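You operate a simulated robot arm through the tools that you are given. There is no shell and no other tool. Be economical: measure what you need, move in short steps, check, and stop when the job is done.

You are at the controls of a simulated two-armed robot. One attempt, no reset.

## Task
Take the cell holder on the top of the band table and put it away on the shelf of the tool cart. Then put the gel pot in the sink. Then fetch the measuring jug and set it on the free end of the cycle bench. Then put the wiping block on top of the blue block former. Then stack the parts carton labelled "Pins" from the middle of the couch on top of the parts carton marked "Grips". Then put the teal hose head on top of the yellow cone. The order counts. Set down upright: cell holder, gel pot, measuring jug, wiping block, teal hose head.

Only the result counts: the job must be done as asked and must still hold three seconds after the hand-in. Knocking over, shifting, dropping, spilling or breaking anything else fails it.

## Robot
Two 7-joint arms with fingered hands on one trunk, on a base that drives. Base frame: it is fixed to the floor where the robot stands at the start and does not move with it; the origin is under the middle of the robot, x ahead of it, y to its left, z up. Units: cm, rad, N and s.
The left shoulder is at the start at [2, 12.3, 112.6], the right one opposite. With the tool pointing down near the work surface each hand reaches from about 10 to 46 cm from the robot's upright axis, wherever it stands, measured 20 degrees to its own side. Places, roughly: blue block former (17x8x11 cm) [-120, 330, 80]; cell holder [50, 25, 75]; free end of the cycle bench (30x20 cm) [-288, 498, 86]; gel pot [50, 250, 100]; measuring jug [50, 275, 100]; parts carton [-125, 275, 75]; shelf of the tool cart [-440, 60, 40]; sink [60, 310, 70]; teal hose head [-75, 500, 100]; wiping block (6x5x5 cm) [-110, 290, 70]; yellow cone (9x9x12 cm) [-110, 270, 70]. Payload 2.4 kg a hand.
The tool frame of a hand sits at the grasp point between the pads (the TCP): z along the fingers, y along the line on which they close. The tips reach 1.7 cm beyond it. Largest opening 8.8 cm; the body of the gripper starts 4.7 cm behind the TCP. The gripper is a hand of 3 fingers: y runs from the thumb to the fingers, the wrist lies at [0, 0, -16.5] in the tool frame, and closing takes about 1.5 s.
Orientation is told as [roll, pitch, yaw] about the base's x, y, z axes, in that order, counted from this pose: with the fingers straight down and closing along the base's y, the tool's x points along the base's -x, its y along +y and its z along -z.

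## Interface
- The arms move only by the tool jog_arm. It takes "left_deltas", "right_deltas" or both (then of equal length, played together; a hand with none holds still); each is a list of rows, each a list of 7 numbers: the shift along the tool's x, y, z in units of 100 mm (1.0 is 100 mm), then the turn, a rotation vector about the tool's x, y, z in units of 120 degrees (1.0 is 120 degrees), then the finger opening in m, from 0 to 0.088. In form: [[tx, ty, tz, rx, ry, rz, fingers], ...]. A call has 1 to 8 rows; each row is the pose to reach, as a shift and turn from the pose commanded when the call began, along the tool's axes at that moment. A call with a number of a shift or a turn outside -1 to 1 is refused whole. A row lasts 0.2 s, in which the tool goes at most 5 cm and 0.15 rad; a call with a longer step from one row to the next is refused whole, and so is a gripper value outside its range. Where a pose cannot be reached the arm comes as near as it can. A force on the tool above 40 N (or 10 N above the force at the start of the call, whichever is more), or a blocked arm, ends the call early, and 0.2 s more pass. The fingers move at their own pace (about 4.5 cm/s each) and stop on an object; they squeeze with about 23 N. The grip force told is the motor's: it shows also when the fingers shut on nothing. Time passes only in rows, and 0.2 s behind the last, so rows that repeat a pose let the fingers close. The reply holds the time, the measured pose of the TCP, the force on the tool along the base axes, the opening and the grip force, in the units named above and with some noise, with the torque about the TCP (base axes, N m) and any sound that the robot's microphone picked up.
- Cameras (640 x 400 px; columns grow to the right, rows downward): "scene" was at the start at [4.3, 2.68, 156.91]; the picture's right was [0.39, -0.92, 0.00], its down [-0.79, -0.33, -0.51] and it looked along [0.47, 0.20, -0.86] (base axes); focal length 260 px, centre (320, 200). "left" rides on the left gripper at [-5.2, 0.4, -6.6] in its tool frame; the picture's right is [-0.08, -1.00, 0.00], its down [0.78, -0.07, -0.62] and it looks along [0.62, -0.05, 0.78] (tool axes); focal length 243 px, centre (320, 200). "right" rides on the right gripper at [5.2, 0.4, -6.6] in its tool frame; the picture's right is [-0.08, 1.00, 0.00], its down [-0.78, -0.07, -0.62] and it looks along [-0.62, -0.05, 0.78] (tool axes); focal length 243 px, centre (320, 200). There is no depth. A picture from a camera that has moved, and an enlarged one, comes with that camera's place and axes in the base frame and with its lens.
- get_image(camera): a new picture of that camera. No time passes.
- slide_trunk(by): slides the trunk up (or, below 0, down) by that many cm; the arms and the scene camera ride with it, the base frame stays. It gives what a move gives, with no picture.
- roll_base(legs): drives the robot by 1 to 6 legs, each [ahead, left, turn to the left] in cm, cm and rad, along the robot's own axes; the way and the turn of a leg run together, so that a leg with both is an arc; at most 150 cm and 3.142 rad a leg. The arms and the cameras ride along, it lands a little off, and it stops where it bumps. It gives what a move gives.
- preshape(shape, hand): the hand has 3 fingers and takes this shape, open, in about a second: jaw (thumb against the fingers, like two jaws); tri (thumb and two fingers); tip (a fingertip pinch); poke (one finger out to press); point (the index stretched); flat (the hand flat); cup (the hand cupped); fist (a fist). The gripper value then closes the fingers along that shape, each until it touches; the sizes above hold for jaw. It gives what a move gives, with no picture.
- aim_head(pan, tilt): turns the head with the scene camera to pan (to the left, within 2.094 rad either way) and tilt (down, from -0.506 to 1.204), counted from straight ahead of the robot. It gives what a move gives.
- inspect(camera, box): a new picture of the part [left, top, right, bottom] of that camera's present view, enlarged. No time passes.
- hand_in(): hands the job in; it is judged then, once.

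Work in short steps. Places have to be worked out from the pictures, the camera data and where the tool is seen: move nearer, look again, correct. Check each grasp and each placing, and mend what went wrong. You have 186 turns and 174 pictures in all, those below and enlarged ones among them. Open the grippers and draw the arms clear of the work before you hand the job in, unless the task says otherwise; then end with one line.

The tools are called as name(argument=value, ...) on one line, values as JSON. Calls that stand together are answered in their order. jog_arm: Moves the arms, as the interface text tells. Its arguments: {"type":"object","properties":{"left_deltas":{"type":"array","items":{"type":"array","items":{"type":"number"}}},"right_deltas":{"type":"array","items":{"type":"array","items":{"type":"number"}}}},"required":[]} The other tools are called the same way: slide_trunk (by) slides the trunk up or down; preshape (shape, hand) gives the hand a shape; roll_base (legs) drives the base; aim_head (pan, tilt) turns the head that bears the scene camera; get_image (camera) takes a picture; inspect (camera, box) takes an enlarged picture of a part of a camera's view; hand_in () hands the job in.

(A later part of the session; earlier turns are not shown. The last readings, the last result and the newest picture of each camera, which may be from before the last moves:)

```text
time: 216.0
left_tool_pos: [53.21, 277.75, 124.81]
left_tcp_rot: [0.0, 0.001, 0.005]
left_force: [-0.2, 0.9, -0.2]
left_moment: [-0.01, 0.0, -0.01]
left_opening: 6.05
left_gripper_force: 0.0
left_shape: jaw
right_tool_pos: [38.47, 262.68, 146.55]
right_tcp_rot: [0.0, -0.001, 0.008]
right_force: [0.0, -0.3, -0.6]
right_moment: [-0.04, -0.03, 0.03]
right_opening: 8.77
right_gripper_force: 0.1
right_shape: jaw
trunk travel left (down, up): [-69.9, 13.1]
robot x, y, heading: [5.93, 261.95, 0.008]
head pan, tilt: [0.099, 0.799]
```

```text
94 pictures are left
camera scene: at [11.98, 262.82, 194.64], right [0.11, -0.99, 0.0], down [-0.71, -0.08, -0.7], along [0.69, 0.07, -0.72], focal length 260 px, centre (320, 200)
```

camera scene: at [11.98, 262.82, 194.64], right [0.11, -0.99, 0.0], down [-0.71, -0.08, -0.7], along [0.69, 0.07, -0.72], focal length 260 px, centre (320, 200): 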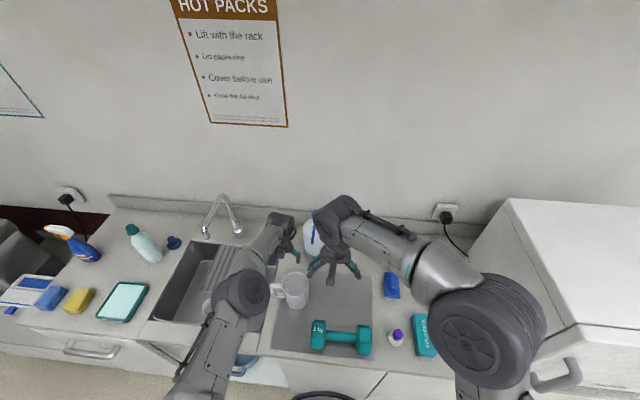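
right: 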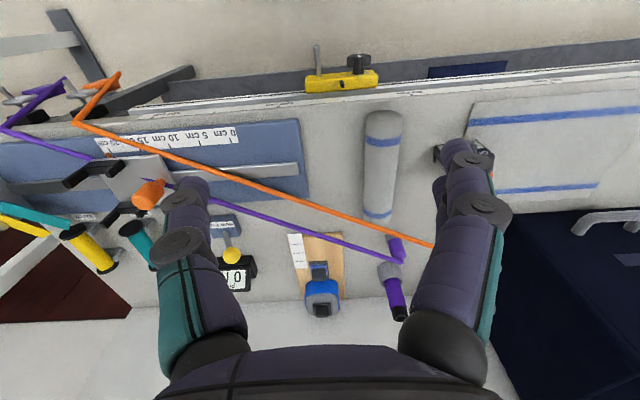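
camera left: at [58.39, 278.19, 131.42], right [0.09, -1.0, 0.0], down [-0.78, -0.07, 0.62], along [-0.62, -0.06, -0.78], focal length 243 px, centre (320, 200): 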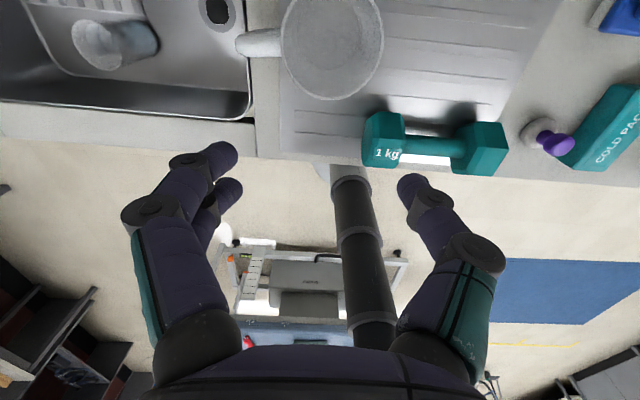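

Jug rim centre ~[55.7,276.7]. Shift base 2.5 ahead, 1.05 right and lower 15.5 to check.

roll_base(legs=[[2.5, -1.05, 0]])

slide_trunk(by=-16.5)

jog_arm(left_deltas=[[0, 0, 0, 0, 0, 0, 0.05], [0, 0, 0, 0, 0, 0, 0.05]])

get_image(camera="left")

```text
time: 216.8
left_tool_pos: [55.57, 276.75, 124.86]
left_tcp_rot: [-0.001, -0.001, 0.008]
left_force: [-0.2, -0.9, 0.6]
left_moment: [-0.02, 0.0, 0.0]
left_opening: 6.03
left_gripper_force: 0.0
left_shape: jaw
right_tool_pos: [40.83, 261.75, 146.5]
right_tcp_rot: [-0.001, -0.005, 0.008]
right_force: [0.4, -1.1, -0.2]
right_moment: [0.01, 0.01, -0.01]
right_opening: 8.78
right_gripper_force: 0.1
right_shape: jaw
trunk travel left (down, up): [-69.9, 13.1]
robot x, y, heading: [8.53, 260.6, 0.005]
head pan, tilt: [0.099, 0.799]
```

```text
time: 218.7
left_tool_pos: [55.82, 276.59, 108.3]
left_tcp_rot: [-0.001, 0.0, 0.005]
left_force: [-0.3, 0.2, -1.0]
left_moment: [-0.02, -0.01, 0.02]
left_opening: 6.02
left_gripper_force: 0.0
left_shape: jaw
right_tool_pos: [40.96, 261.57, 130.07]
right_tcp_rot: [0.001, 0.0, 0.006]
right_force: [-0.1, 0.6, -0.6]
right_moment: [-0.02, -0.04, 0.0]
right_opening: 8.78
right_gripper_force: 0.0
right_shape: jaw
trunk travel left (down, up): [-53.4, 29.6]
robot x, y, heading: [8.42, 261.34, 0.002]
head pan, tilt: [0.099, 0.799]
```

```text
time: 219.3
left_tool_pos: [55.76, 276.56, 108.26]
left_tcp_rot: [-0.002, 0.0, 0.004]
left_force: [0.4, -0.1, 0.2]
left_moment: [0.0, -0.01, -0.03]
left_opening: 5.06
left_gripper_force: 0.0
left_shape: jaw
right_tool_pos: [41.04, 261.71, 130.0]
right_tcp_rot: [-0.001, -0.001, 0.007]
right_force: [-0.3, 0.1, 0.1]
right_moment: [-0.01, 0.01, -0.01]
right_opening: 8.8
right_gripper_force: 0.0
right_shape: jaw
trunk travel left (down, up): [-53.4, 29.6]
robot x, y, heading: [8.09, 260.93, 0.006]
head pan, tilt: [0.099, 0.799]
```

```text
93 pictures are left
camera left: at [60.92, 277.12, 114.93], right [0.09, -1.0, 0.0], down [-0.78, -0.07, 0.62], along [-0.62, -0.06, -0.78], focal length 243 px, centre (320, 200)
```

left: 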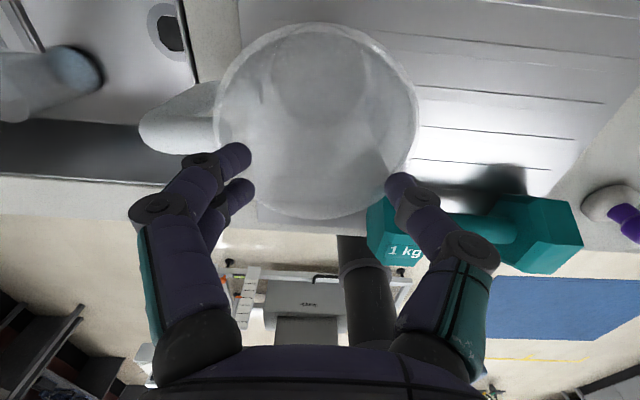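

Centre is at ~[56.6,276.9]; nudge base ahead 0.8, left 0.3, then insert to 2 cm below the rim (TCP).

roll_base(legs=[[0.9, 0.3, 0]])

slide_trunk(by=-6.8)

get_image(camera="left")

```text
time: 220.0
left_tool_pos: [56.68, 276.97, 108.39]
left_tcp_rot: [-0.001, 0.001, 0.005]
left_force: [-0.1, 0.4, 0.4]
left_moment: [0.01, -0.02, 0.02]
left_opening: 5.04
left_gripper_force: 0.1
left_shape: jaw
right_tool_pos: [41.82, 262.02, 130.07]
right_tcp_rot: [-0.002, -0.001, 0.007]
right_force: [0.0, 0.2, -0.3]
right_moment: [-0.01, 0.01, 0.02]
right_opening: 8.8
right_gripper_force: 0.1
right_shape: jaw
trunk travel left (down, up): [-53.4, 29.6]
robot x, y, heading: [9.35, 261.02, 0.008]
head pan, tilt: [0.099, 0.799]
```

```text
time: 221.1
left_tool_pos: [56.54, 276.94, 101.54]
left_tcp_rot: [-0.002, 0.0, 0.005]
left_force: [-2.5, -2.2, 10.9]
left_moment: [-0.1, -0.1, -0.01]
left_opening: 4.21
left_gripper_force: 0.1
left_shape: jaw
right_tool_pos: [41.63, 262.0, 123.31]
right_tcp_rot: [0.002, -0.002, 0.007]
right_force: [0.5, 1.4, 0.7]
right_moment: [0.0, 0.01, -0.01]
right_opening: 8.8
right_gripper_force: 0.0
right_shape: jaw
trunk travel left (down, up): [-46.6, 36.4]
robot x, y, heading: [9.37, 261.35, 0.007]
head pan, tilt: [0.099, 0.799]
```

```text
92 pictures are left
camera left: at [61.69, 277.36, 108.23], right [0.09, -1.0, 0.0], down [-0.78, -0.07, 0.62], along [-0.62, -0.06, -0.78], focal length 243 px, centre (320, 200)
```

left: 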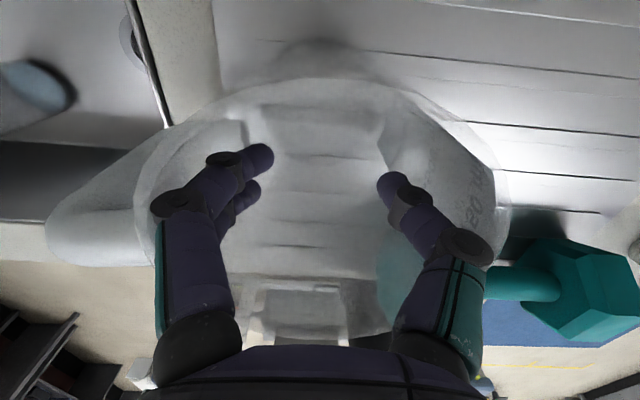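

Knuckles touch the rim (10.9 N). Raise 0.8, then open outward.

slide_trunk(by=0.8)

jog_arm(left_deltas=[[0, 0, 0, 0, 0, 0, 0.06], [0, 0, 0, 0, 0, 0, 0.07], [0, 0, 0, 0, 0, 0, 0.088], [0, 0, 0, 0, 0, 0, 0.088], [0, 0, 0, 0, 0, 0, 0.088], [0, 0, 0, 0, 0, 0, 0.088], [0, 0, 0, 0, 0, 0, 0.088]])

get_image(camera="left")

```text
time: 221.6
left_tool_pos: [56.55, 276.96, 102.23]
left_tcp_rot: [0.002, 0.001, 0.004]
left_force: [0.5, 0.1, -0.6]
left_moment: [-0.01, -0.02, 0.02]
left_opening: 4.13
left_gripper_force: 0.1
left_shape: jaw
right_tool_pos: [41.82, 262.02, 123.94]
right_tcp_rot: [0.0, -0.001, 0.007]
right_force: [-0.6, -0.3, 0.6]
right_moment: [0.0, 0.03, -0.01]
right_opening: 8.76
right_gripper_force: 0.1
right_shape: jaw
trunk travel left (down, up): [-47.4, 35.6]
robot x, y, heading: [9.02, 260.93, 0.004]
head pan, tilt: [0.099, 0.799]
```

```text
time: 223.2
left_tool_pos: [56.73, 276.96, 102.23]
left_tcp_rot: [0.0, 0.001, 0.005]
left_force: [-0.5, -0.9, -1.0]
left_moment: [-0.01, 0.01, 0.03]
left_opening: 8.64
left_gripper_force: 0.1
left_shape: jaw
right_tool_pos: [41.85, 262.14, 123.94]
right_tcp_rot: [-0.001, -0.002, 0.008]
right_force: [-0.1, 0.5, 0.4]
right_moment: [0.01, 0.0, -0.02]
right_opening: 8.79
right_gripper_force: 0.1
right_shape: jaw
trunk travel left (down, up): [-47.4, 35.6]
robot x, y, heading: [9.5, 261.08, 0.006]
head pan, tilt: [0.099, 0.799]
```

```text
91 pictures are left
camera left: at [61.83, 277.42, 108.92], right [0.09, -1.0, 0.0], down [-0.78, -0.07, 0.62], along [-0.62, -0.06, -0.78], focal length 243 px, centre (320, 200)
```

left: 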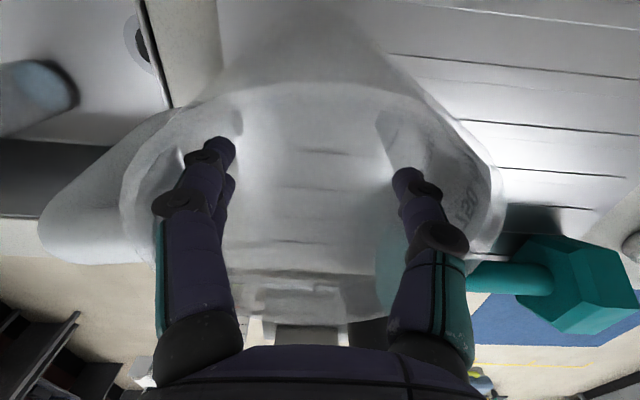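

Fingers press against the wall (not fully open visually). Try a 2.5 cm lift.

slide_trunk(by=2.5)

get_image(camera="left")

inspect(camera="scene", box=[220, 200, 400, 340])

```text
time: 223.9
left_tool_pos: [56.59, 276.93, 104.9]
left_tcp_rot: [0.0, 0.0, 0.006]
left_force: [-0.1, 0.2, -1.2]
left_moment: [-0.03, 0.0, -0.01]
left_opening: 8.64
left_gripper_force: 0.0
left_shape: jaw
right_tool_pos: [41.83, 261.95, 126.55]
right_tcp_rot: [-0.001, -0.003, 0.007]
right_force: [0.1, 0.3, -0.4]
right_moment: [-0.02, -0.04, 0.02]
right_opening: 8.8
right_gripper_force: 0.0
right_shape: jaw
trunk travel left (down, up): [-49.9, 33.1]
robot x, y, heading: [9.38, 261.35, 0.005]
head pan, tilt: [0.099, 0.799]
```

```text
90 pictures are left
camera left: at [61.84, 277.43, 111.42], right [0.09, -1.0, 0.0], down [-0.78, -0.07, 0.62], along [-0.62, -0.06, -0.78], focal length 243 px, centre (320, 200)
```

left: 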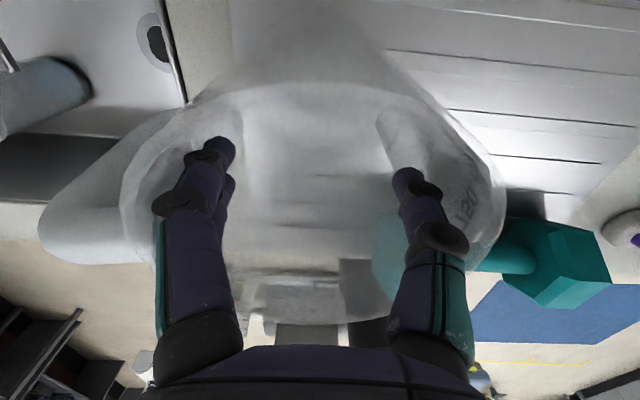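

```text
2.86 times, centred on (310, 270) of scene
camera zoom: at [15.41, 262.1, 174.64], right [0.11, -0.99, 0.0], down [-0.71, -0.08, -0.7], along [0.69, 0.07, -0.72], focal length 744 px, centre (349, 0)
```

zoom: 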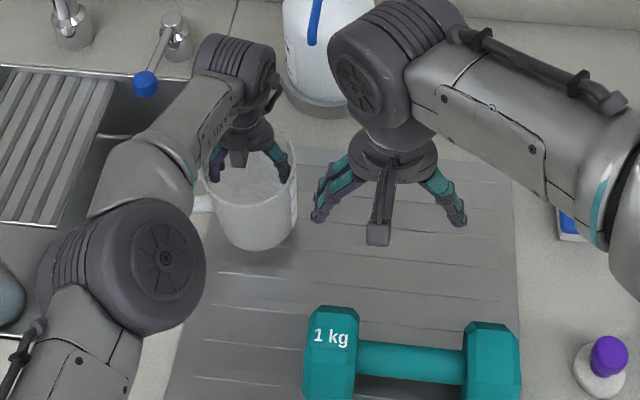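

The jug lifts upright and rigid. Raise further, back away from the counter, and look toward the cycle bench.

slide_trunk(by=12)

roll_base(legs=[[-48, 0, 0]])

aim_head(pan=2.0, tilt=0.4)

get_image(camera="scene")

```text
time: 225.4
left_tool_pos: [56.61, 276.98, 116.87]
left_tcp_rot: [0.001, 0.0, 0.005]
left_force: [0.2, -0.2, -1.4]
left_moment: [-0.04, 0.0, 0.0]
left_opening: 8.63
left_gripper_force: 0.1
left_shape: jaw
right_tool_pos: [42.03, 262.0, 138.65]
right_tcp_rot: [-0.002, -0.002, 0.007]
right_force: [0.0, -0.1, 0.0]
right_moment: [0.01, 0.0, -0.01]
right_opening: 8.82
right_gripper_force: 0.1
right_shape: jaw
trunk travel left (down, up): [-61.9, 21.1]
robot x, y, heading: [8.87, 261.15, 0.003]
head pan, tilt: [0.099, 0.799]
```

```text
time: 228.3
left_tool_pos: [8.79, 276.13, 116.79]
left_tcp_rot: [0.0, -0.001, -0.015]
left_force: [0.5, -0.9, -1.6]
left_moment: [-0.02, -0.02, 0.03]
left_opening: 8.65
left_gripper_force: 0.0
left_shape: jaw
right_tool_pos: [-6.39, 261.51, 138.58]
right_tcp_rot: [0.0, -0.002, -0.015]
right_force: [-0.5, -0.5, -0.7]
right_moment: [0.0, -0.04, -0.02]
right_opening: 8.8
right_gripper_force: 0.1
right_shape: jaw
trunk travel left (down, up): [-61.9, 21.1]
robot x, y, heading: [-39.08, 261.23, -0.017]
head pan, tilt: [0.099, 0.799]
```

```text
time: 230.2
left_tool_pos: [8.78, 276.06, 116.84]
left_tcp_rot: [0.0, 0.0, -0.016]
left_force: [-0.3, 0.0, -0.9]
left_moment: [-0.02, -0.04, 0.0]
left_opening: 8.66
left_gripper_force: 0.0
left_shape: jaw
right_tool_pos: [-6.33, 261.45, 138.49]
right_tcp_rot: [0.001, -0.002, -0.014]
right_force: [-0.5, -0.4, -0.3]
right_moment: [-0.01, 0.03, 0.0]
right_opening: 8.8
right_gripper_force: 0.1
right_shape: jaw
trunk travel left (down, up): [-61.9, 21.1]
robot x, y, heading: [-38.82, 261.07, -0.012]
head pan, tilt: [2.0, 0.4]
```

```text
88 pictures are left
camera scene: at [-44.56, 269.89, 190.15], right [0.91, 0.4, 0.0], down [0.16, -0.36, -0.92], along [-0.37, 0.84, -0.39], focal length 260 px, centre (320, 200)
```

scene: 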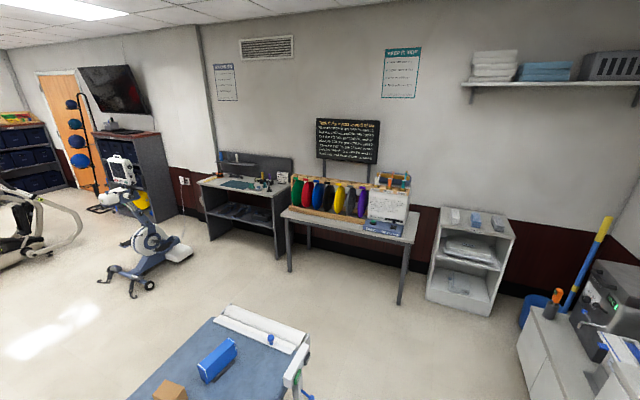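

Zoom on the dark workbench and the cone table.

inspect(camera="scene", box=[180, 135, 310, 255])

inspect(camera="scene", box=[270, 150, 430, 270])

```text
3.33 times, centred on (245, 195) of scene
camera zoom: at [-44.56, 269.89, 190.15], right [0.91, 0.4, 0.0], down [0.16, -0.36, -0.92], along [-0.37, 0.84, -0.39], focal length 868 px, centre (570, 217)
```

zoom: 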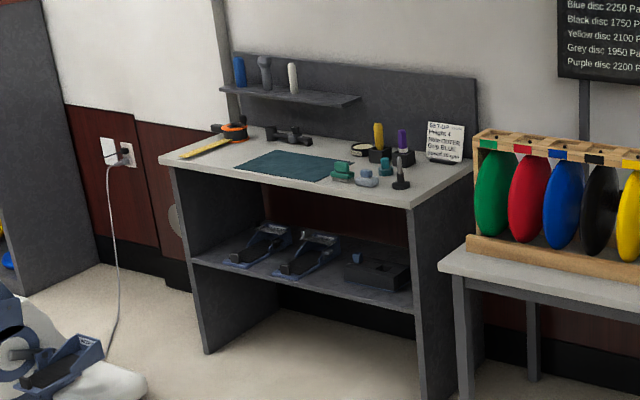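

```text
3.33 times, centred on (350, 210) of scene
camera zoom: at [-44.56, 269.89, 190.15], right [0.91, 0.4, 0.0], down [0.16, -0.36, -0.92], along [-0.37, 0.84, -0.39], focal length 868 px, centre (220, 167)
```

zoom: 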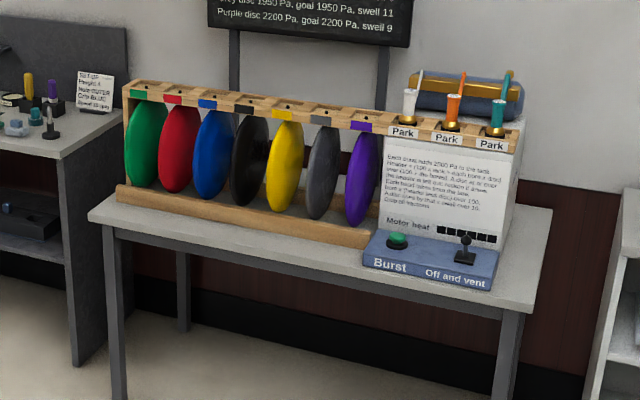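

The dark workbench's left end (~[-288,498]) is the destination; the bike stands at x<-290, y 385–450. Turn to face +y and drive along y≈411 between couch and tables.

roll_base(legs=[[0, 0, 1.583], [148, 0, 0], [0, 130, 0], [0, 70, 0]])

aim_head(pan=0.5, tilt=0.7)

get_image(camera="scene")

get_image(camera="left")

```text
time: 251.2
left_tool_pos: [-249.46, 472.68, 116.78]
left_tcp_rot: [0.001, -0.001, 1.521]
left_force: [0.4, -0.5, -1.5]
left_moment: [0.0, -0.03, 0.01]
left_opening: 8.66
left_gripper_force: 0.0
left_shape: jaw
right_tool_pos: [-235.51, 456.92, 138.67]
right_tcp_rot: [0.003, -0.003, 1.525]
right_force: [0.4, 0.6, 0.5]
right_moment: [0.03, 0.0, 0.0]
right_opening: 8.78
right_gripper_force: 0.0
right_shape: jaw
trunk travel left (down, up): [-61.9, 21.1]
robot x, y, heading: [-236.17, 424.6, 1.523]
head pan, tilt: [2.0, 0.4]
```

```text
time: 252.8
left_tool_pos: [-249.6, 472.55, 116.82]
left_tcp_rot: [-0.001, 0.001, 1.522]
left_force: [0.1, 0.1, -1.9]
left_moment: [0.0, -0.04, 0.01]
left_opening: 8.65
left_gripper_force: 0.1
left_shape: jaw
right_tool_pos: [-235.23, 457.01, 138.54]
right_tcp_rot: [-0.001, -0.002, 1.525]
right_force: [0.4, -1.5, 0.0]
right_moment: [0.02, 0.0, 0.0]
right_opening: 8.81
right_gripper_force: 0.0
right_shape: jaw
trunk travel left (down, up): [-61.9, 21.1]
robot x, y, heading: [-236.29, 424.31, 1.529]
head pan, tilt: [0.499, 0.7]
```

```text
85 pictures are left
camera scene: at [-240.11, 430.17, 187.46], right [0.9, 0.44, 0.0], down [0.28, -0.58, -0.76], along [-0.34, 0.69, -0.64], focal length 260 px, centre (320, 200)
```

scene: 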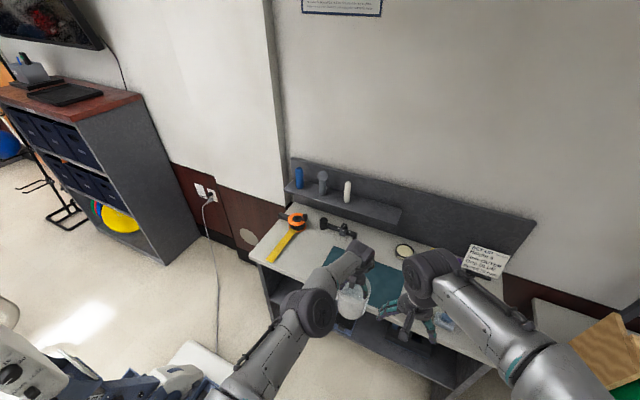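

```text
84 pictures are left
camera left: at [-249.78, 477.86, 123.42], right [1.0, 0.04, 0.0], down [0.03, -0.78, 0.62], along [0.02, -0.62, -0.78], focal length 243 px, centre (320, 200)
```

left: 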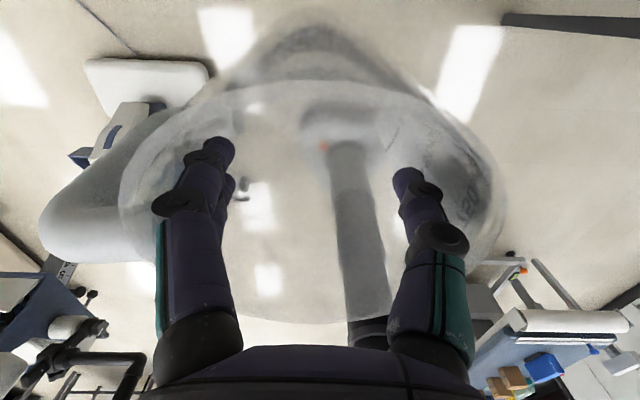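

Bench's free area lies between the tape rule (x≈-297) and the teal mat (x≈-272), y 485–515. Target [-283,498]. Turn left 0.4 and approach.

roll_base(legs=[[0, 0, 0.4], [36, 2.9, 0]])

aim_head(pan=0.3, tilt=0.95)

get_image(camera="scene")

get_image(camera="left")

```text
time: 256.3
left_tool_pos: [-283.7, 494.92, 116.77]
left_tcp_rot: [-0.002, 0.001, 1.944]
left_force: [-0.3, 0.9, -0.4]
left_moment: [0.01, -0.03, -0.02]
left_opening: 8.65
left_gripper_force: 0.0
left_shape: jaw
right_tool_pos: [-264.49, 486.46, 138.51]
right_tcp_rot: [0.001, 0.001, 1.947]
right_force: [-0.6, -0.2, 0.4]
right_moment: [0.0, 0.01, 0.02]
right_opening: 8.77
right_gripper_force: 0.0
right_shape: jaw
trunk travel left (down, up): [-61.9, 21.1]
robot x, y, heading: [-252.01, 456.33, 1.946]
head pan, tilt: [0.499, 0.7]
```

```text
time: 257.1
left_tool_pos: [-283.79, 494.72, 116.81]
left_tcp_rot: [0.001, 0.001, 1.944]
left_force: [-0.1, -0.3, -1.5]
left_moment: [-0.01, -0.04, 0.0]
left_opening: 8.63
left_gripper_force: 0.0
left_shape: jaw
right_tool_pos: [-264.52, 486.24, 138.49]
right_tcp_rot: [-0.001, -0.001, 1.946]
right_force: [0.0, -0.1, 0.0]
right_moment: [0.01, 0.01, -0.01]
right_opening: 8.78
right_gripper_force: 0.1
right_shape: jaw
trunk travel left (down, up): [-61.9, 21.1]
robot x, y, heading: [-252.01, 456.41, 1.943]
head pan, tilt: [0.3, 0.949]
```

```text
83 pictures are left
camera scene: at [-255.82, 460.09, 185.49], right [0.78, 0.63, 0.0], down [0.51, -0.63, -0.58], along [-0.36, 0.45, -0.81], focal length 260 px, centre (320, 200)
```

scene: 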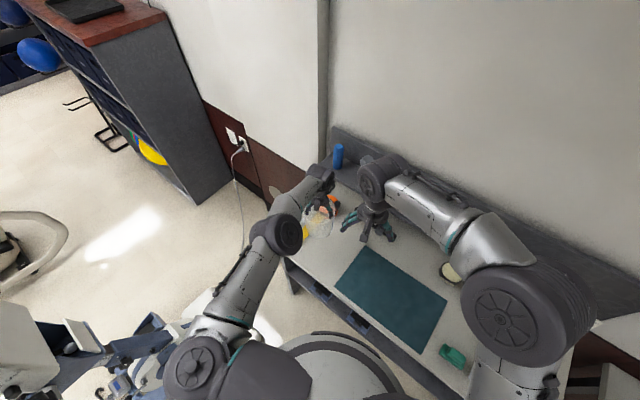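

```text
82 pictures are left
camera left: at [-286.12, 499.49, 123.43], right [0.9, 0.44, 0.0], down [0.35, -0.7, 0.62], along [0.27, -0.56, -0.78], focal length 243 px, centre (320, 200)
```

left: 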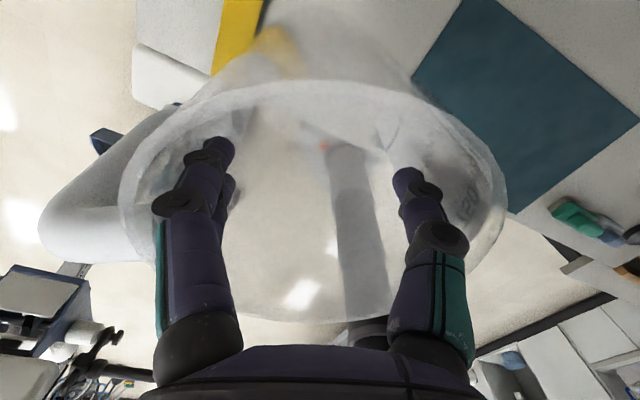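

Shift by base (ahead 2.2, right 3.2) to centre at ~[-281.5,498], then lower 16.

roll_base(legs=[[2.2, -3.2, 0]])

slide_trunk(by=-16)

get_image(camera="left")

inspect(camera="scene", box=[240, 130, 420, 300])

```text
time: 258.0
left_tool_pos: [-281.53, 498.19, 116.8]
left_tcp_rot: [0.001, 0.003, 1.943]
left_force: [-0.5, 0.1, -0.9]
left_moment: [0.03, -0.04, 0.01]
left_opening: 8.67
left_gripper_force: 0.1
left_shape: jaw
right_tool_pos: [-262.16, 489.68, 138.55]
right_tcp_rot: [0.002, 0.0, 1.946]
right_force: [0.3, -0.6, 0.8]
right_moment: [0.01, 0.02, -0.02]
right_opening: 8.81
right_gripper_force: 0.0
right_shape: jaw
trunk travel left (down, up): [-61.9, 21.1]
robot x, y, heading: [-249.84, 459.55, 1.946]
head pan, tilt: [0.3, 0.949]
```

```text
time: 259.8
left_tool_pos: [-281.41, 497.9, 100.77]
left_tcp_rot: [0.001, -0.001, 1.942]
left_force: [-0.6, -0.5, -1.8]
left_moment: [0.06, 0.0, -0.01]
left_opening: 8.67
left_gripper_force: 0.1
left_shape: jaw
right_tool_pos: [-262.27, 489.62, 122.53]
right_tcp_rot: [0.0, -0.002, 1.947]
right_force: [0.0, 0.5, 0.0]
right_moment: [0.03, -0.01, 0.01]
right_opening: 8.79
right_gripper_force: 0.1
right_shape: jaw
trunk travel left (down, up): [-45.9, 37.1]
robot x, y, heading: [-249.68, 459.96, 1.948]
head pan, tilt: [0.3, 0.949]
```

```text
81 pictures are left
camera left: at [-283.89, 502.75, 107.44], right [0.9, 0.44, 0.0], down [0.35, -0.7, 0.62], along [0.27, -0.56, -0.78], focal length 243 px, centre (320, 200)
```

left: 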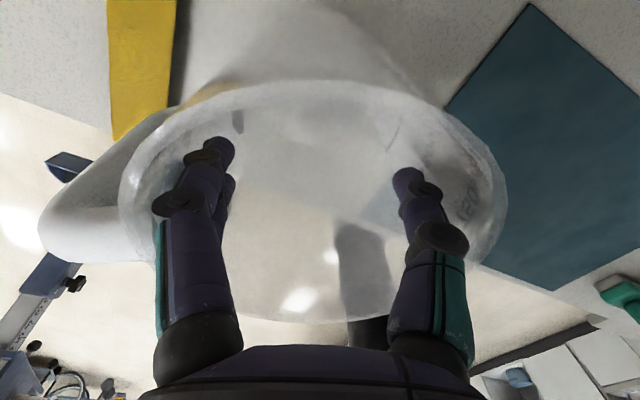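

```text
2.35 times, centred on (330, 215) of scene
camera zoom: at [-253.6, 463.36, 169.49], right [0.78, 0.62, 0.0], down [0.51, -0.63, -0.58], along [-0.36, 0.45, -0.81], focal length 613 px, centre (296, 165)
```

zoom: 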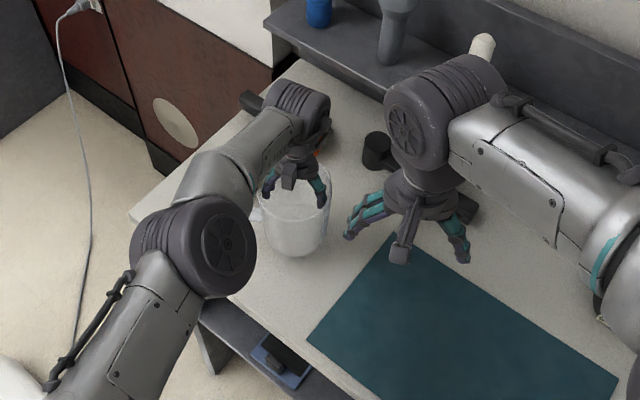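

Over the free area, clear of rule and mat. Lower stepwise to contact.

slide_trunk(by=-2.5)

slide_trunk(by=-0.8)

get_image(camera="left")

```text
time: 260.5
left_tool_pos: [-281.41, 498.06, 98.35]
left_tcp_rot: [0.0, -0.001, 1.943]
left_force: [-0.6, -0.3, -1.2]
left_moment: [0.05, -0.01, 0.0]
left_opening: 8.67
left_gripper_force: 0.0
left_shape: jaw
right_tool_pos: [-262.24, 489.61, 120.01]
right_tcp_rot: [0.0, -0.001, 1.947]
right_force: [-0.1, 0.1, 1.0]
right_moment: [0.01, -0.01, 0.0]
right_opening: 8.75
right_gripper_force: 0.1
right_shape: jaw
trunk travel left (down, up): [-43.4, 39.6]
robot x, y, heading: [-249.87, 459.63, 1.946]
head pan, tilt: [0.3, 0.949]
```

```text
time: 261.1
left_tool_pos: [-281.57, 497.95, 97.58]
left_tcp_rot: [0.001, -0.001, 1.941]
left_force: [-0.3, 0.6, 2.0]
left_moment: [-0.02, -0.03, 0.01]
left_opening: 8.67
left_gripper_force: 0.0
left_shape: jaw
right_tool_pos: [-262.27, 489.5, 119.27]
right_tcp_rot: [0.003, -0.001, 1.945]
right_force: [0.3, 0.3, 0.0]
right_moment: [0.0, 0.0, 0.0]
right_opening: 8.77
right_gripper_force: 0.1
right_shape: jaw
trunk travel left (down, up): [-42.6, 40.4]
robot x, y, heading: [-249.71, 459.56, 1.95]
head pan, tilt: [0.3, 0.949]
```

```text
79 pictures are left
camera left: at [-283.9, 502.75, 104.14], right [0.9, 0.44, 0.0], down [0.35, -0.7, 0.62], along [0.27, -0.56, -0.78], focal length 243 px, centre (320, 200)
```

left: 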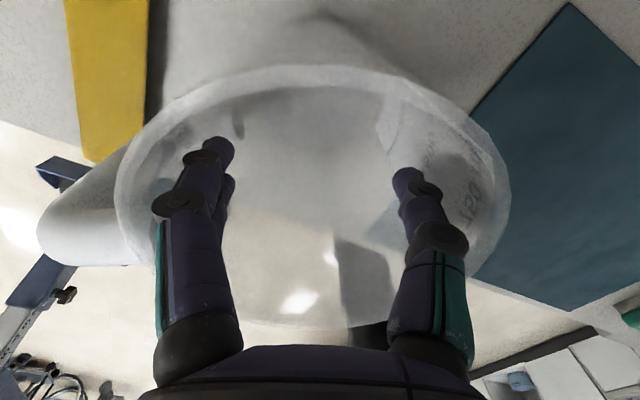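

Contact (+2 N, jug rode up slightly). Close fingers inward to release, then raise.

jog_arm(left_deltas=[[0, 0, 0, 0, 0, 0, 0.06], [0, 0, 0, 0, 0, 0, 0.045], [0, 0, 0, 0, 0, 0, 0.045], [0, 0, 0, 0, 0, 0, 0.045], [0, 0, 0, 0, 0, 0, 0.045], [0, 0, 0, 0, 0, 0, 0.045]])

slide_trunk(by=3)

get_image(camera="left")

```text
time: 262.5
left_tool_pos: [-281.46, 497.96, 97.41]
left_tcp_rot: [0.0, 0.0, 1.94]
left_force: [-0.6, -1.1, -1.2]
left_moment: [0.0, 0.01, 0.01]
left_opening: 4.42
left_gripper_force: 0.1
left_shape: jaw
right_tool_pos: [-262.27, 489.55, 119.28]
right_tcp_rot: [0.0, -0.003, 1.946]
right_force: [0.4, -0.1, 1.0]
right_moment: [-0.02, 0.0, -0.01]
right_opening: 8.83
right_gripper_force: 0.1
right_shape: jaw
trunk travel left (down, up): [-42.6, 40.4]
robot x, y, heading: [-249.86, 459.94, 1.944]
head pan, tilt: [0.3, 0.949]
```

```text
time: 263.2
left_tool_pos: [-281.45, 498.01, 100.51]
left_tcp_rot: [-0.001, 0.0, 1.943]
left_force: [0.2, 0.1, 0.1]
left_moment: [-0.02, 0.02, 0.01]
left_opening: 4.46
left_gripper_force: 0.1
left_shape: jaw
right_tool_pos: [-262.33, 489.59, 122.37]
right_tcp_rot: [0.0, -0.001, 1.947]
right_force: [1.0, 0.3, -0.6]
right_moment: [-0.03, 0.02, -0.02]
right_opening: 8.76
right_gripper_force: 0.1
right_shape: jaw
trunk travel left (down, up): [-45.6, 37.4]
robot x, y, heading: [-249.64, 459.51, 1.945]
head pan, tilt: [0.3, 0.949]
```

```text
78 pictures are left
camera left: at [-283.9, 502.76, 107.12], right [0.9, 0.44, 0.0], down [0.35, -0.7, 0.62], along [0.27, -0.56, -0.78], focal length 243 px, centre (320, 200)
```

left: 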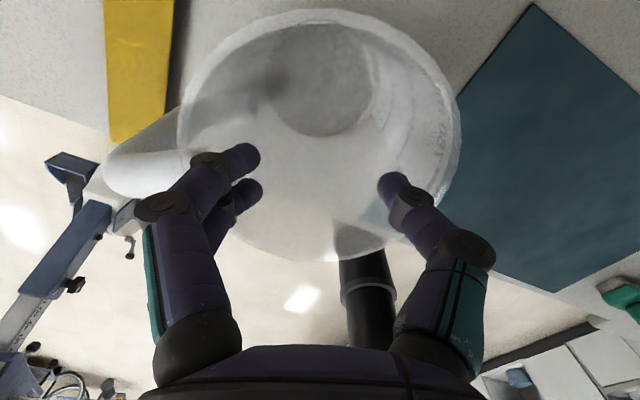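

Jug stands on the bench's free end. Raise, back off, and drive round to the east side of the couch facing west.

slide_trunk(by=14)

inspect(camera="scene", box=[240, 130, 420, 300])

roll_base(legs=[[-38, 0, 0], [0, 0, -0.374], [0, -130, 0], [0, -65, 0], [0, 0, 1.571], [0, 110, 0]])

aim_head(pan=0.1, tilt=0.75)

get_image(camera="scene")

```text
time: 264.9
left_tool_pos: [-281.44, 498.05, 114.62]
left_tcp_rot: [0.001, -0.001, 1.942]
left_force: [0.2, 0.6, -0.6]
left_moment: [0.01, 0.03, -0.01]
left_opening: 4.42
left_gripper_force: 0.0
left_shape: jaw
right_tool_pos: [-262.37, 489.58, 136.19]
right_tcp_rot: [-0.001, -0.001, 1.946]
right_force: [0.4, -0.6, -0.4]
right_moment: [0.02, -0.03, -0.01]
right_opening: 8.78
right_gripper_force: 0.0
right_shape: jaw
trunk travel left (down, up): [-59.6, 23.4]
robot x, y, heading: [-249.64, 459.11, 1.948]
head pan, tilt: [0.3, 0.949]
```

```text
2.35 times, centred on (330, 215) of scene
camera zoom: at [-253.6, 463.36, 183.18], right [0.78, 0.62, 0.0], down [0.51, -0.63, -0.58], along [-0.36, 0.45, -0.81], focal length 613 px, centre (296, 165)
```

zoom: 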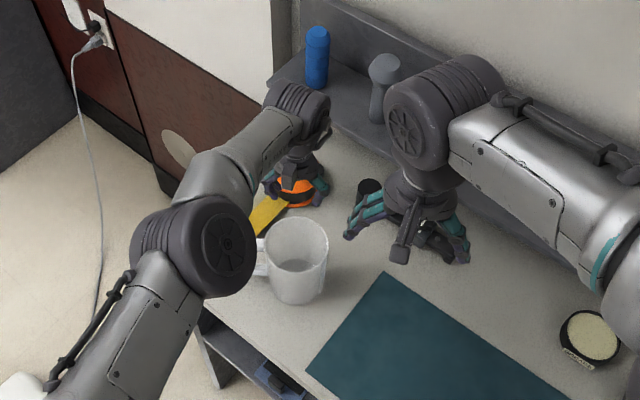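

```text
time: 287.0
left_tool_pos: [-77.32, 297.48, 114.53]
left_tcp_rot: [0.001, 0.0, -3.051]
left_force: [0.3, -0.5, -0.2]
left_moment: [0.01, -0.03, 0.0]
left_opening: 4.46
left_gripper_force: 0.1
left_shape: jaw
right_tool_pos: [-63.98, 313.49, 136.27]
right_tcp_rot: [0.0, -0.002, -3.046]
right_force: [0.1, -0.8, -0.3]
right_moment: [-0.03, -0.01, 0.0]
right_opening: 8.78
right_gripper_force: 0.1
right_shape: jaw
trunk travel left (down, up): [-59.6, 23.4]
robot x, y, heading: [-31.57, 316.77, -3.051]
head pan, tilt: [0.3, 0.949]
```

```text
time: 287.7
left_tool_pos: [-77.38, 297.42, 114.51]
left_tcp_rot: [0.0, 0.0, -3.051]
left_force: [0.3, -0.2, 0.0]
left_moment: [0.01, 0.03, 0.02]
left_opening: 4.44
left_gripper_force: 0.0
left_shape: jaw
right_tool_pos: [-63.93, 313.58, 136.23]
right_tcp_rot: [0.0, -0.002, -3.047]
right_force: [0.4, -0.1, 0.3]
right_moment: [0.02, 0.03, 0.01]
right_opening: 8.78
right_gripper_force: 0.1
right_shape: jaw
trunk travel left (down, up): [-59.6, 23.4]
robot x, y, heading: [-31.4, 316.7, -3.051]
head pan, tilt: [0.099, 0.75]
```

```text
76 pictures are left
camera scene: at [-37.68, 315.84, 184.73], right [-0.19, 0.98, 0.0], down [0.67, 0.13, -0.73], along [-0.72, -0.14, -0.68], focal length 260 px, centre (320, 200)
```

scene: 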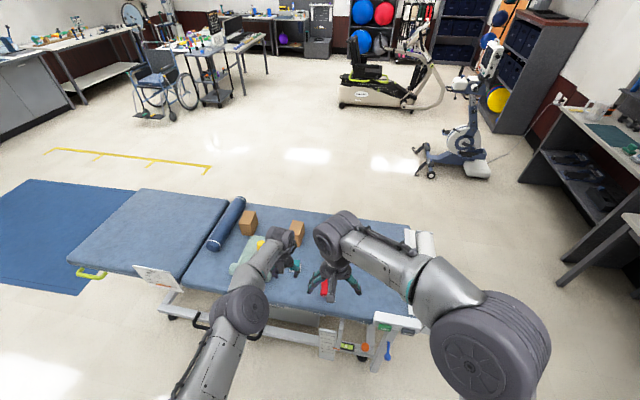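

Arms block the view. Strafe right 60 and look left at the couch items.

roll_base(legs=[[0, -55, -0.09]])

aim_head(pan=0.75, tilt=0.75)

get_image(camera="scene")

inspect(camera="scene", box=[220, 120, 440, 290])

```text
time: 290.9
left_tool_pos: [-81.82, 356.01, 114.58]
left_tcp_rot: [0.002, 0.002, -3.132]
left_force: [-0.2, 0.6, 1.0]
left_moment: [-0.01, 0.02, 0.02]
left_opening: 4.46
left_gripper_force: 0.1
left_shape: jaw
right_tool_pos: [-66.95, 370.98, 136.25]
right_tcp_rot: [0.001, -0.002, -3.131]
right_force: [-0.1, -0.2, -0.2]
right_moment: [0.03, -0.02, -0.02]
right_opening: 8.8
right_gripper_force: 0.1
right_shape: jaw
trunk travel left (down, up): [-59.6, 23.4]
robot x, y, heading: [-34.34, 371.66, -3.135]
head pan, tilt: [0.099, 0.75]
```

```text
time: 291.9
left_tool_pos: [-81.77, 355.85, 114.38]
left_tcp_rot: [-0.001, 0.0, -3.132]
left_force: [-0.3, 0.3, -0.2]
left_moment: [-0.01, -0.02, -0.03]
left_opening: 4.45
left_gripper_force: 0.0
left_shape: jaw
right_tool_pos: [-66.98, 370.88, 136.26]
right_tcp_rot: [0.001, -0.003, -3.133]
right_force: [0.0, -0.4, -0.2]
right_moment: [-0.01, 0.01, -0.01]
right_opening: 8.8
right_gripper_force: 0.0
right_shape: jaw
trunk travel left (down, up): [-59.6, 23.4]
robot x, y, heading: [-34.68, 371.87, -3.134]
head pan, tilt: [0.75, 0.75]
```

```text
75 pictures are left
camera scene: at [-38.41, 366.25, 184.74], right [-0.69, 0.72, 0.0], down [0.49, 0.47, -0.73], along [-0.53, -0.5, -0.68], focal length 260 px, centre (320, 200)
```

scene: 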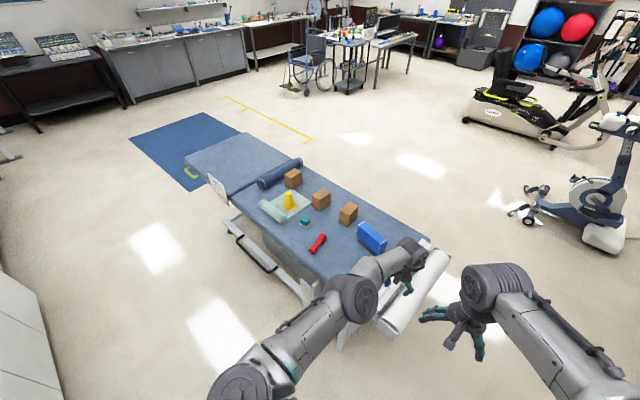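

```text
2.35 times, centred on (330, 205) of scene
camera zoom: at [-38.41, 366.25, 184.74], right [-0.69, 0.72, 0.0], down [0.49, 0.47, -0.73], along [-0.53, -0.5, -0.68], focal length 613 px, centre (296, 188)
```

zoom: 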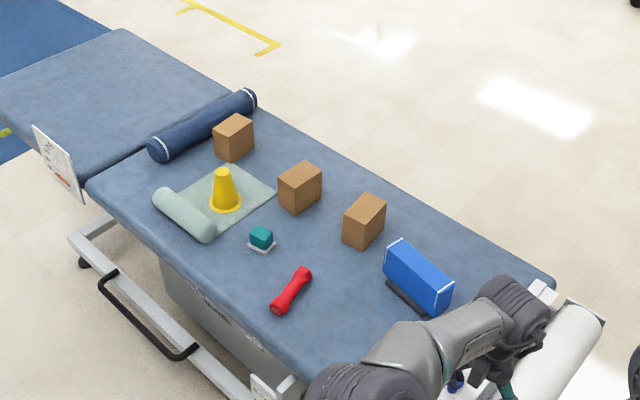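

Items identified: wiping block (teal on white base) ~[-108.4,288], blue former ~[-123,325], yellow cone ~[-113,268], three cartons. Tilt the left hand to ~34° so its camera looks straight down, then move over the wiping block.

jog_arm(left_deltas=[[0, 0, 0, 0, -0.057, 0, 0.088], [0, 0, 0, 0, -0.114, 0, 0.088], [0, 0, 0, 0, -0.171, 0, 0.088], [0, 0, 0, 0, -0.228, 0, 0.088], [0, 0, 0, 0, -0.2865, 0, 0.088]])

roll_base(legs=[[0, 66, -0.007], [24, 0, 0]])

slide_trunk(by=-20)

get_image(camera="left")

```text
time: 293.1
left_tool_pos: [-81.67, 356.1, 114.49]
left_tcp_rot: [0.0, -0.599, -3.134]
left_force: [-0.4, -0.8, 0.1]
left_moment: [-0.05, 0.02, -0.02]
left_opening: 8.79
left_gripper_force: 0.1
left_shape: jaw
right_tool_pos: [-67.12, 370.94, 136.3]
right_tcp_rot: [0.001, -0.001, -3.131]
right_force: [0.1, 0.2, -0.5]
right_moment: [0.03, 0.01, 0.03]
right_opening: 8.8
right_gripper_force: 0.1
right_shape: jaw
trunk travel left (down, up): [-59.6, 23.4]
robot x, y, heading: [-34.49, 371.88, -3.131]
head pan, tilt: [0.75, 0.75]
```

```text
time: 298.1
left_tool_pos: [-105.74, 290.24, 114.52]
left_tcp_rot: [-0.001, -0.598, 3.135]
left_force: [0.7, -0.3, -0.4]
left_moment: [0.04, 0.0, 0.02]
left_opening: 8.77
left_gripper_force: 0.0
left_shape: jaw
right_tool_pos: [-90.75, 304.93, 136.21]
right_tcp_rot: [-0.001, -0.001, 3.136]
right_force: [-0.7, 0.1, 0.2]
right_moment: [0.0, 0.0, 0.02]
right_opening: 8.8
right_gripper_force: 0.0
right_shape: jaw
trunk travel left (down, up): [-59.6, 23.4]
robot x, y, heading: [-58.05, 305.41, 3.137]
head pan, tilt: [0.75, 0.75]
```

```text
time: 300.3
left_tool_pos: [-105.7, 290.33, 94.55]
left_tcp_rot: [-0.001, -0.6, 3.135]
left_force: [0.0, -0.1, 0.8]
left_moment: [-0.01, -0.02, 0.0]
left_opening: 8.79
left_gripper_force: 0.2
left_shape: jaw
right_tool_pos: [-90.59, 305.04, 116.24]
right_tcp_rot: [-0.002, -0.002, 3.137]
right_force: [0.1, 0.6, 0.1]
right_moment: [-0.01, -0.01, -0.04]
right_opening: 8.77
right_gripper_force: 0.0
right_shape: jaw
trunk travel left (down, up): [-39.6, 43.4]
robot x, y, heading: [-58.43, 305.28, 3.134]
head pan, tilt: [0.75, 0.75]
```

```text
73 pictures are left
camera left: at [-106.33, 289.88, 102.97], right [-0.06, 1.0, 0.05], down [1.0, 0.06, 0.07], along [0.07, 0.05, -1.0], focal length 243 px, centre (320, 200)
```

left: 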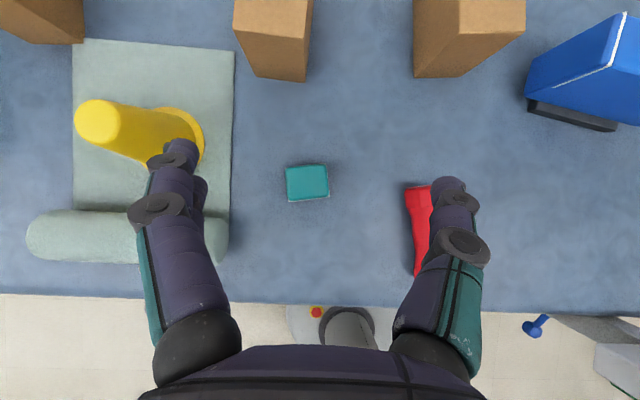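

Block at ~[-106.4,289.6], top z≈70.5, almost under the TCP. Nudge and lower 20, then check.

jog_arm(left_deltas=[[-0.05, 0.06, 0.035, 0, 0, 0, 0.088]])

slide_trunk(by=-20)

get_image(camera="left")

```text
time: 300.7
left_tool_pos: [-106.36, 289.72, 94.54]
left_tcp_rot: [0.001, -0.602, 3.135]
left_force: [0.3, -0.7, -0.4]
left_moment: [-0.03, -0.01, 0.02]
left_opening: 8.78
left_gripper_force: 0.2
left_shape: jaw
right_tool_pos: [-90.8, 304.91, 116.06]
right_tcp_rot: [0.001, -0.002, 3.137]
right_force: [-0.6, 0.8, -0.3]
right_moment: [0.01, -0.01, -0.03]
right_opening: 8.77
right_gripper_force: 0.0
right_shape: jaw
trunk travel left (down, up): [-39.6, 43.4]
robot x, y, heading: [-58.36, 305.74, 3.136]
head pan, tilt: [0.75, 0.75]
```

```text
time: 302.9
left_tool_pos: [-106.26, 289.7, 74.53]
left_tcp_rot: [0.0, -0.6, 3.135]
left_force: [-0.2, -0.5, 0.7]
left_moment: [0.0, -0.04, 0.01]
left_opening: 8.78
left_gripper_force: 0.0
left_shape: jaw
right_tool_pos: [-90.54, 305.05, 96.38]
right_tcp_rot: [-0.001, -0.002, 3.136]
right_force: [-0.1, -0.1, -0.8]
right_moment: [0.0, -0.02, -0.03]
right_opening: 8.8
right_gripper_force: 0.1
right_shape: jaw
trunk travel left (down, up): [-19.6, 63.4]
robot x, y, heading: [-58.12, 305.31, 3.135]
head pan, tilt: [0.75, 0.75]
```

```text
72 pictures are left
camera left: at [-106.93, 289.3, 82.93], right [-0.06, 1.0, 0.05], down [1.0, 0.06, 0.07], along [0.07, 0.05, -1.0], focal length 243 px, centre (320, 200)
```

left: 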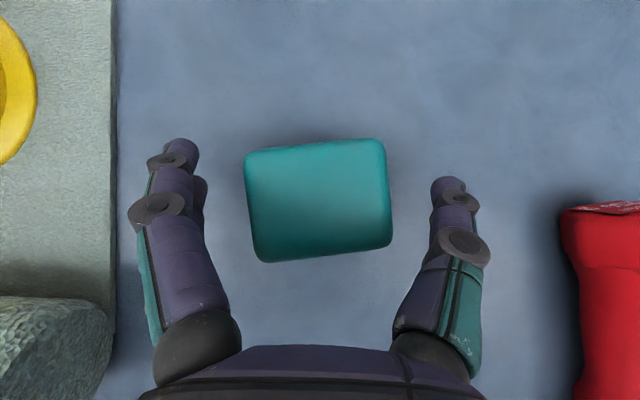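

Centred; rotate hand yaw +0.11 to match block edges, lower 4, close.

jog_arm(left_deltas=[[0, 0, 0, -0.03, 0, -0.043, 0.088]])

slide_trunk(by=-4.3)

jog_arm(left_deltas=[[0, 0, 0, 0, 0, 0, 0.07], [0, 0, 0, 0, 0, 0, 0.04], [0, 0, 0, 0, 0, 0, 0.03], [0, 0, 0, 0, 0, 0, 0.03], [0, 0, 0, 0, 0, 0, 0.03], [0, 0, 0, 0, 0, 0, 0.03]])

get_image(camera="left")

```text
time: 303.3
left_tool_pos: [-106.19, 289.83, 74.67]
left_tcp_rot: [0.001, -0.601, -3.04]
left_force: [-0.3, 0.1, 0.6]
left_moment: [0.01, -0.03, 0.01]
left_opening: 8.79
left_gripper_force: 0.0
left_shape: jaw
right_tool_pos: [-90.77, 304.98, 96.22]
right_tcp_rot: [-0.001, -0.002, 3.136]
right_force: [-0.3, 0.0, 0.2]
right_moment: [0.0, 0.06, 0.01]
right_opening: 8.79
right_gripper_force: 0.1
right_shape: jaw
trunk travel left (down, up): [-19.6, 63.4]
robot x, y, heading: [-58.24, 305.11, 3.137]
head pan, tilt: [0.75, 0.75]
```

```text
time: 304.0
left_tool_pos: [-106.69, 289.81, 71.29]
left_tcp_rot: [0.0, -0.62, -3.044]
left_force: [3.0, 2.8, 14.6]
left_moment: [-0.47, -0.1, 0.11]
left_opening: 8.8
left_gripper_force: 0.1
left_shape: jaw
right_tool_pos: [-90.62, 305.02, 92.33]
right_tcp_rot: [0.001, -0.004, 3.136]
right_force: [0.6, -0.3, -0.4]
right_moment: [0.02, -0.01, 0.01]
right_opening: 8.78
right_gripper_force: 0.2
right_shape: jaw
trunk travel left (down, up): [-15.7, 67.3]
robot x, y, heading: [-58.13, 305.27, 3.139]
head pan, tilt: [0.75, 0.75]
stopped: the force on the tool passed its limit (the readings are from after the stop); the commanded pose is now the measured one
```

```text
time: 305.1
left_tool_pos: [-106.83, 289.78, 71.74]
left_tcp_rot: [0.003, -0.631, -3.044]
left_force: [3.2, -3.1, 28.4]
left_moment: [-1.45, -0.22, 0.18]
left_opening: 6.6
left_gripper_force: 22.4
left_shape: jaw
right_tool_pos: [-90.51, 304.97, 92.32]
right_tcp_rot: [0.002, -0.002, 3.137]
right_force: [0.7, -0.5, 0.1]
right_moment: [-0.01, 0.03, 0.02]
right_opening: 8.78
right_gripper_force: 0.1
right_shape: jaw
trunk travel left (down, up): [-15.7, 67.3]
robot x, y, heading: [-58.12, 305.07, 3.139]
head pan, tilt: [0.75, 0.75]
stopped in row 5 (left hand): the force on the tool passed its limit (the readings are from after the stop); the commanded pose is now the measured one
```

```text
71 pictures are left
camera left: at [-107.17, 289.3, 80.17], right [-0.17, 0.98, 0.05], down [0.99, 0.17, 0.04], along [0.03, 0.05, -1.0], focal length 243 px, centre (320, 200)
```

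left: 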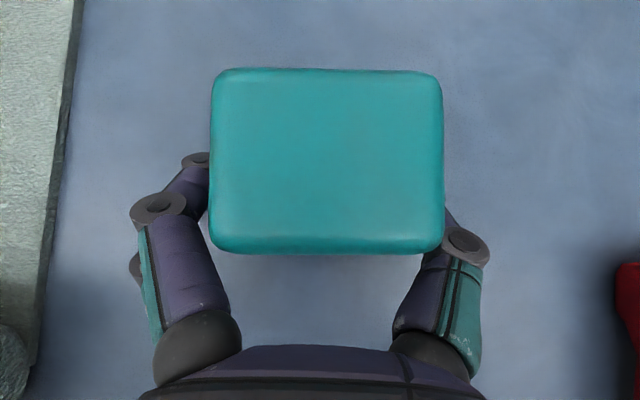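

Fingertips reached the couch (surface ~z 69) and the block is gripped at 6.6 cm. Lift and verify.

slide_trunk(by=6)

get_image(camera="left")

```text
time: 306.1
left_tool_pos: [-106.86, 289.67, 77.33]
left_tcp_rot: [0.001, -0.623, -3.042]
left_force: [-1.0, 0.6, -1.3]
left_moment: [0.0, 0.02, -0.02]
left_opening: 6.17
left_gripper_force: 22.7
left_shape: jaw
right_tool_pos: [-90.74, 305.09, 98.26]
right_tcp_rot: [0.001, -0.003, 3.136]
right_force: [0.3, 0.3, 0.1]
right_moment: [0.0, 0.01, -0.01]
right_opening: 8.79
right_gripper_force: 0.1
right_shape: jaw
trunk travel left (down, up): [-21.7, 61.3]
robot x, y, heading: [-58.26, 305.39, 3.135]
head pan, tilt: [0.75, 0.75]
```

```text
70 pictures are left
camera left: at [-107.25, 289.32, 85.76], right [-0.17, 0.98, 0.05], down [0.98, 0.17, 0.05], along [0.04, 0.06, -1.0], focal length 243 px, centre (320, 200)
```

left: 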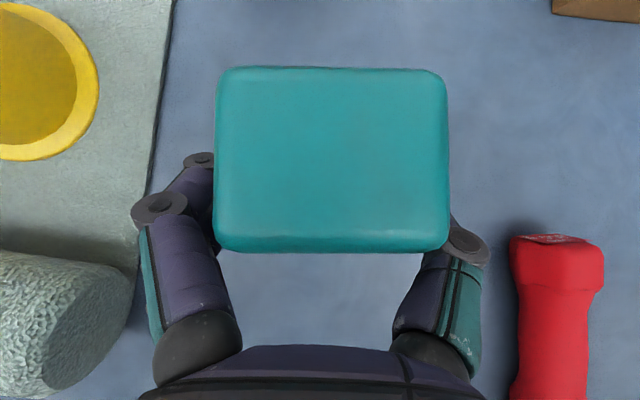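

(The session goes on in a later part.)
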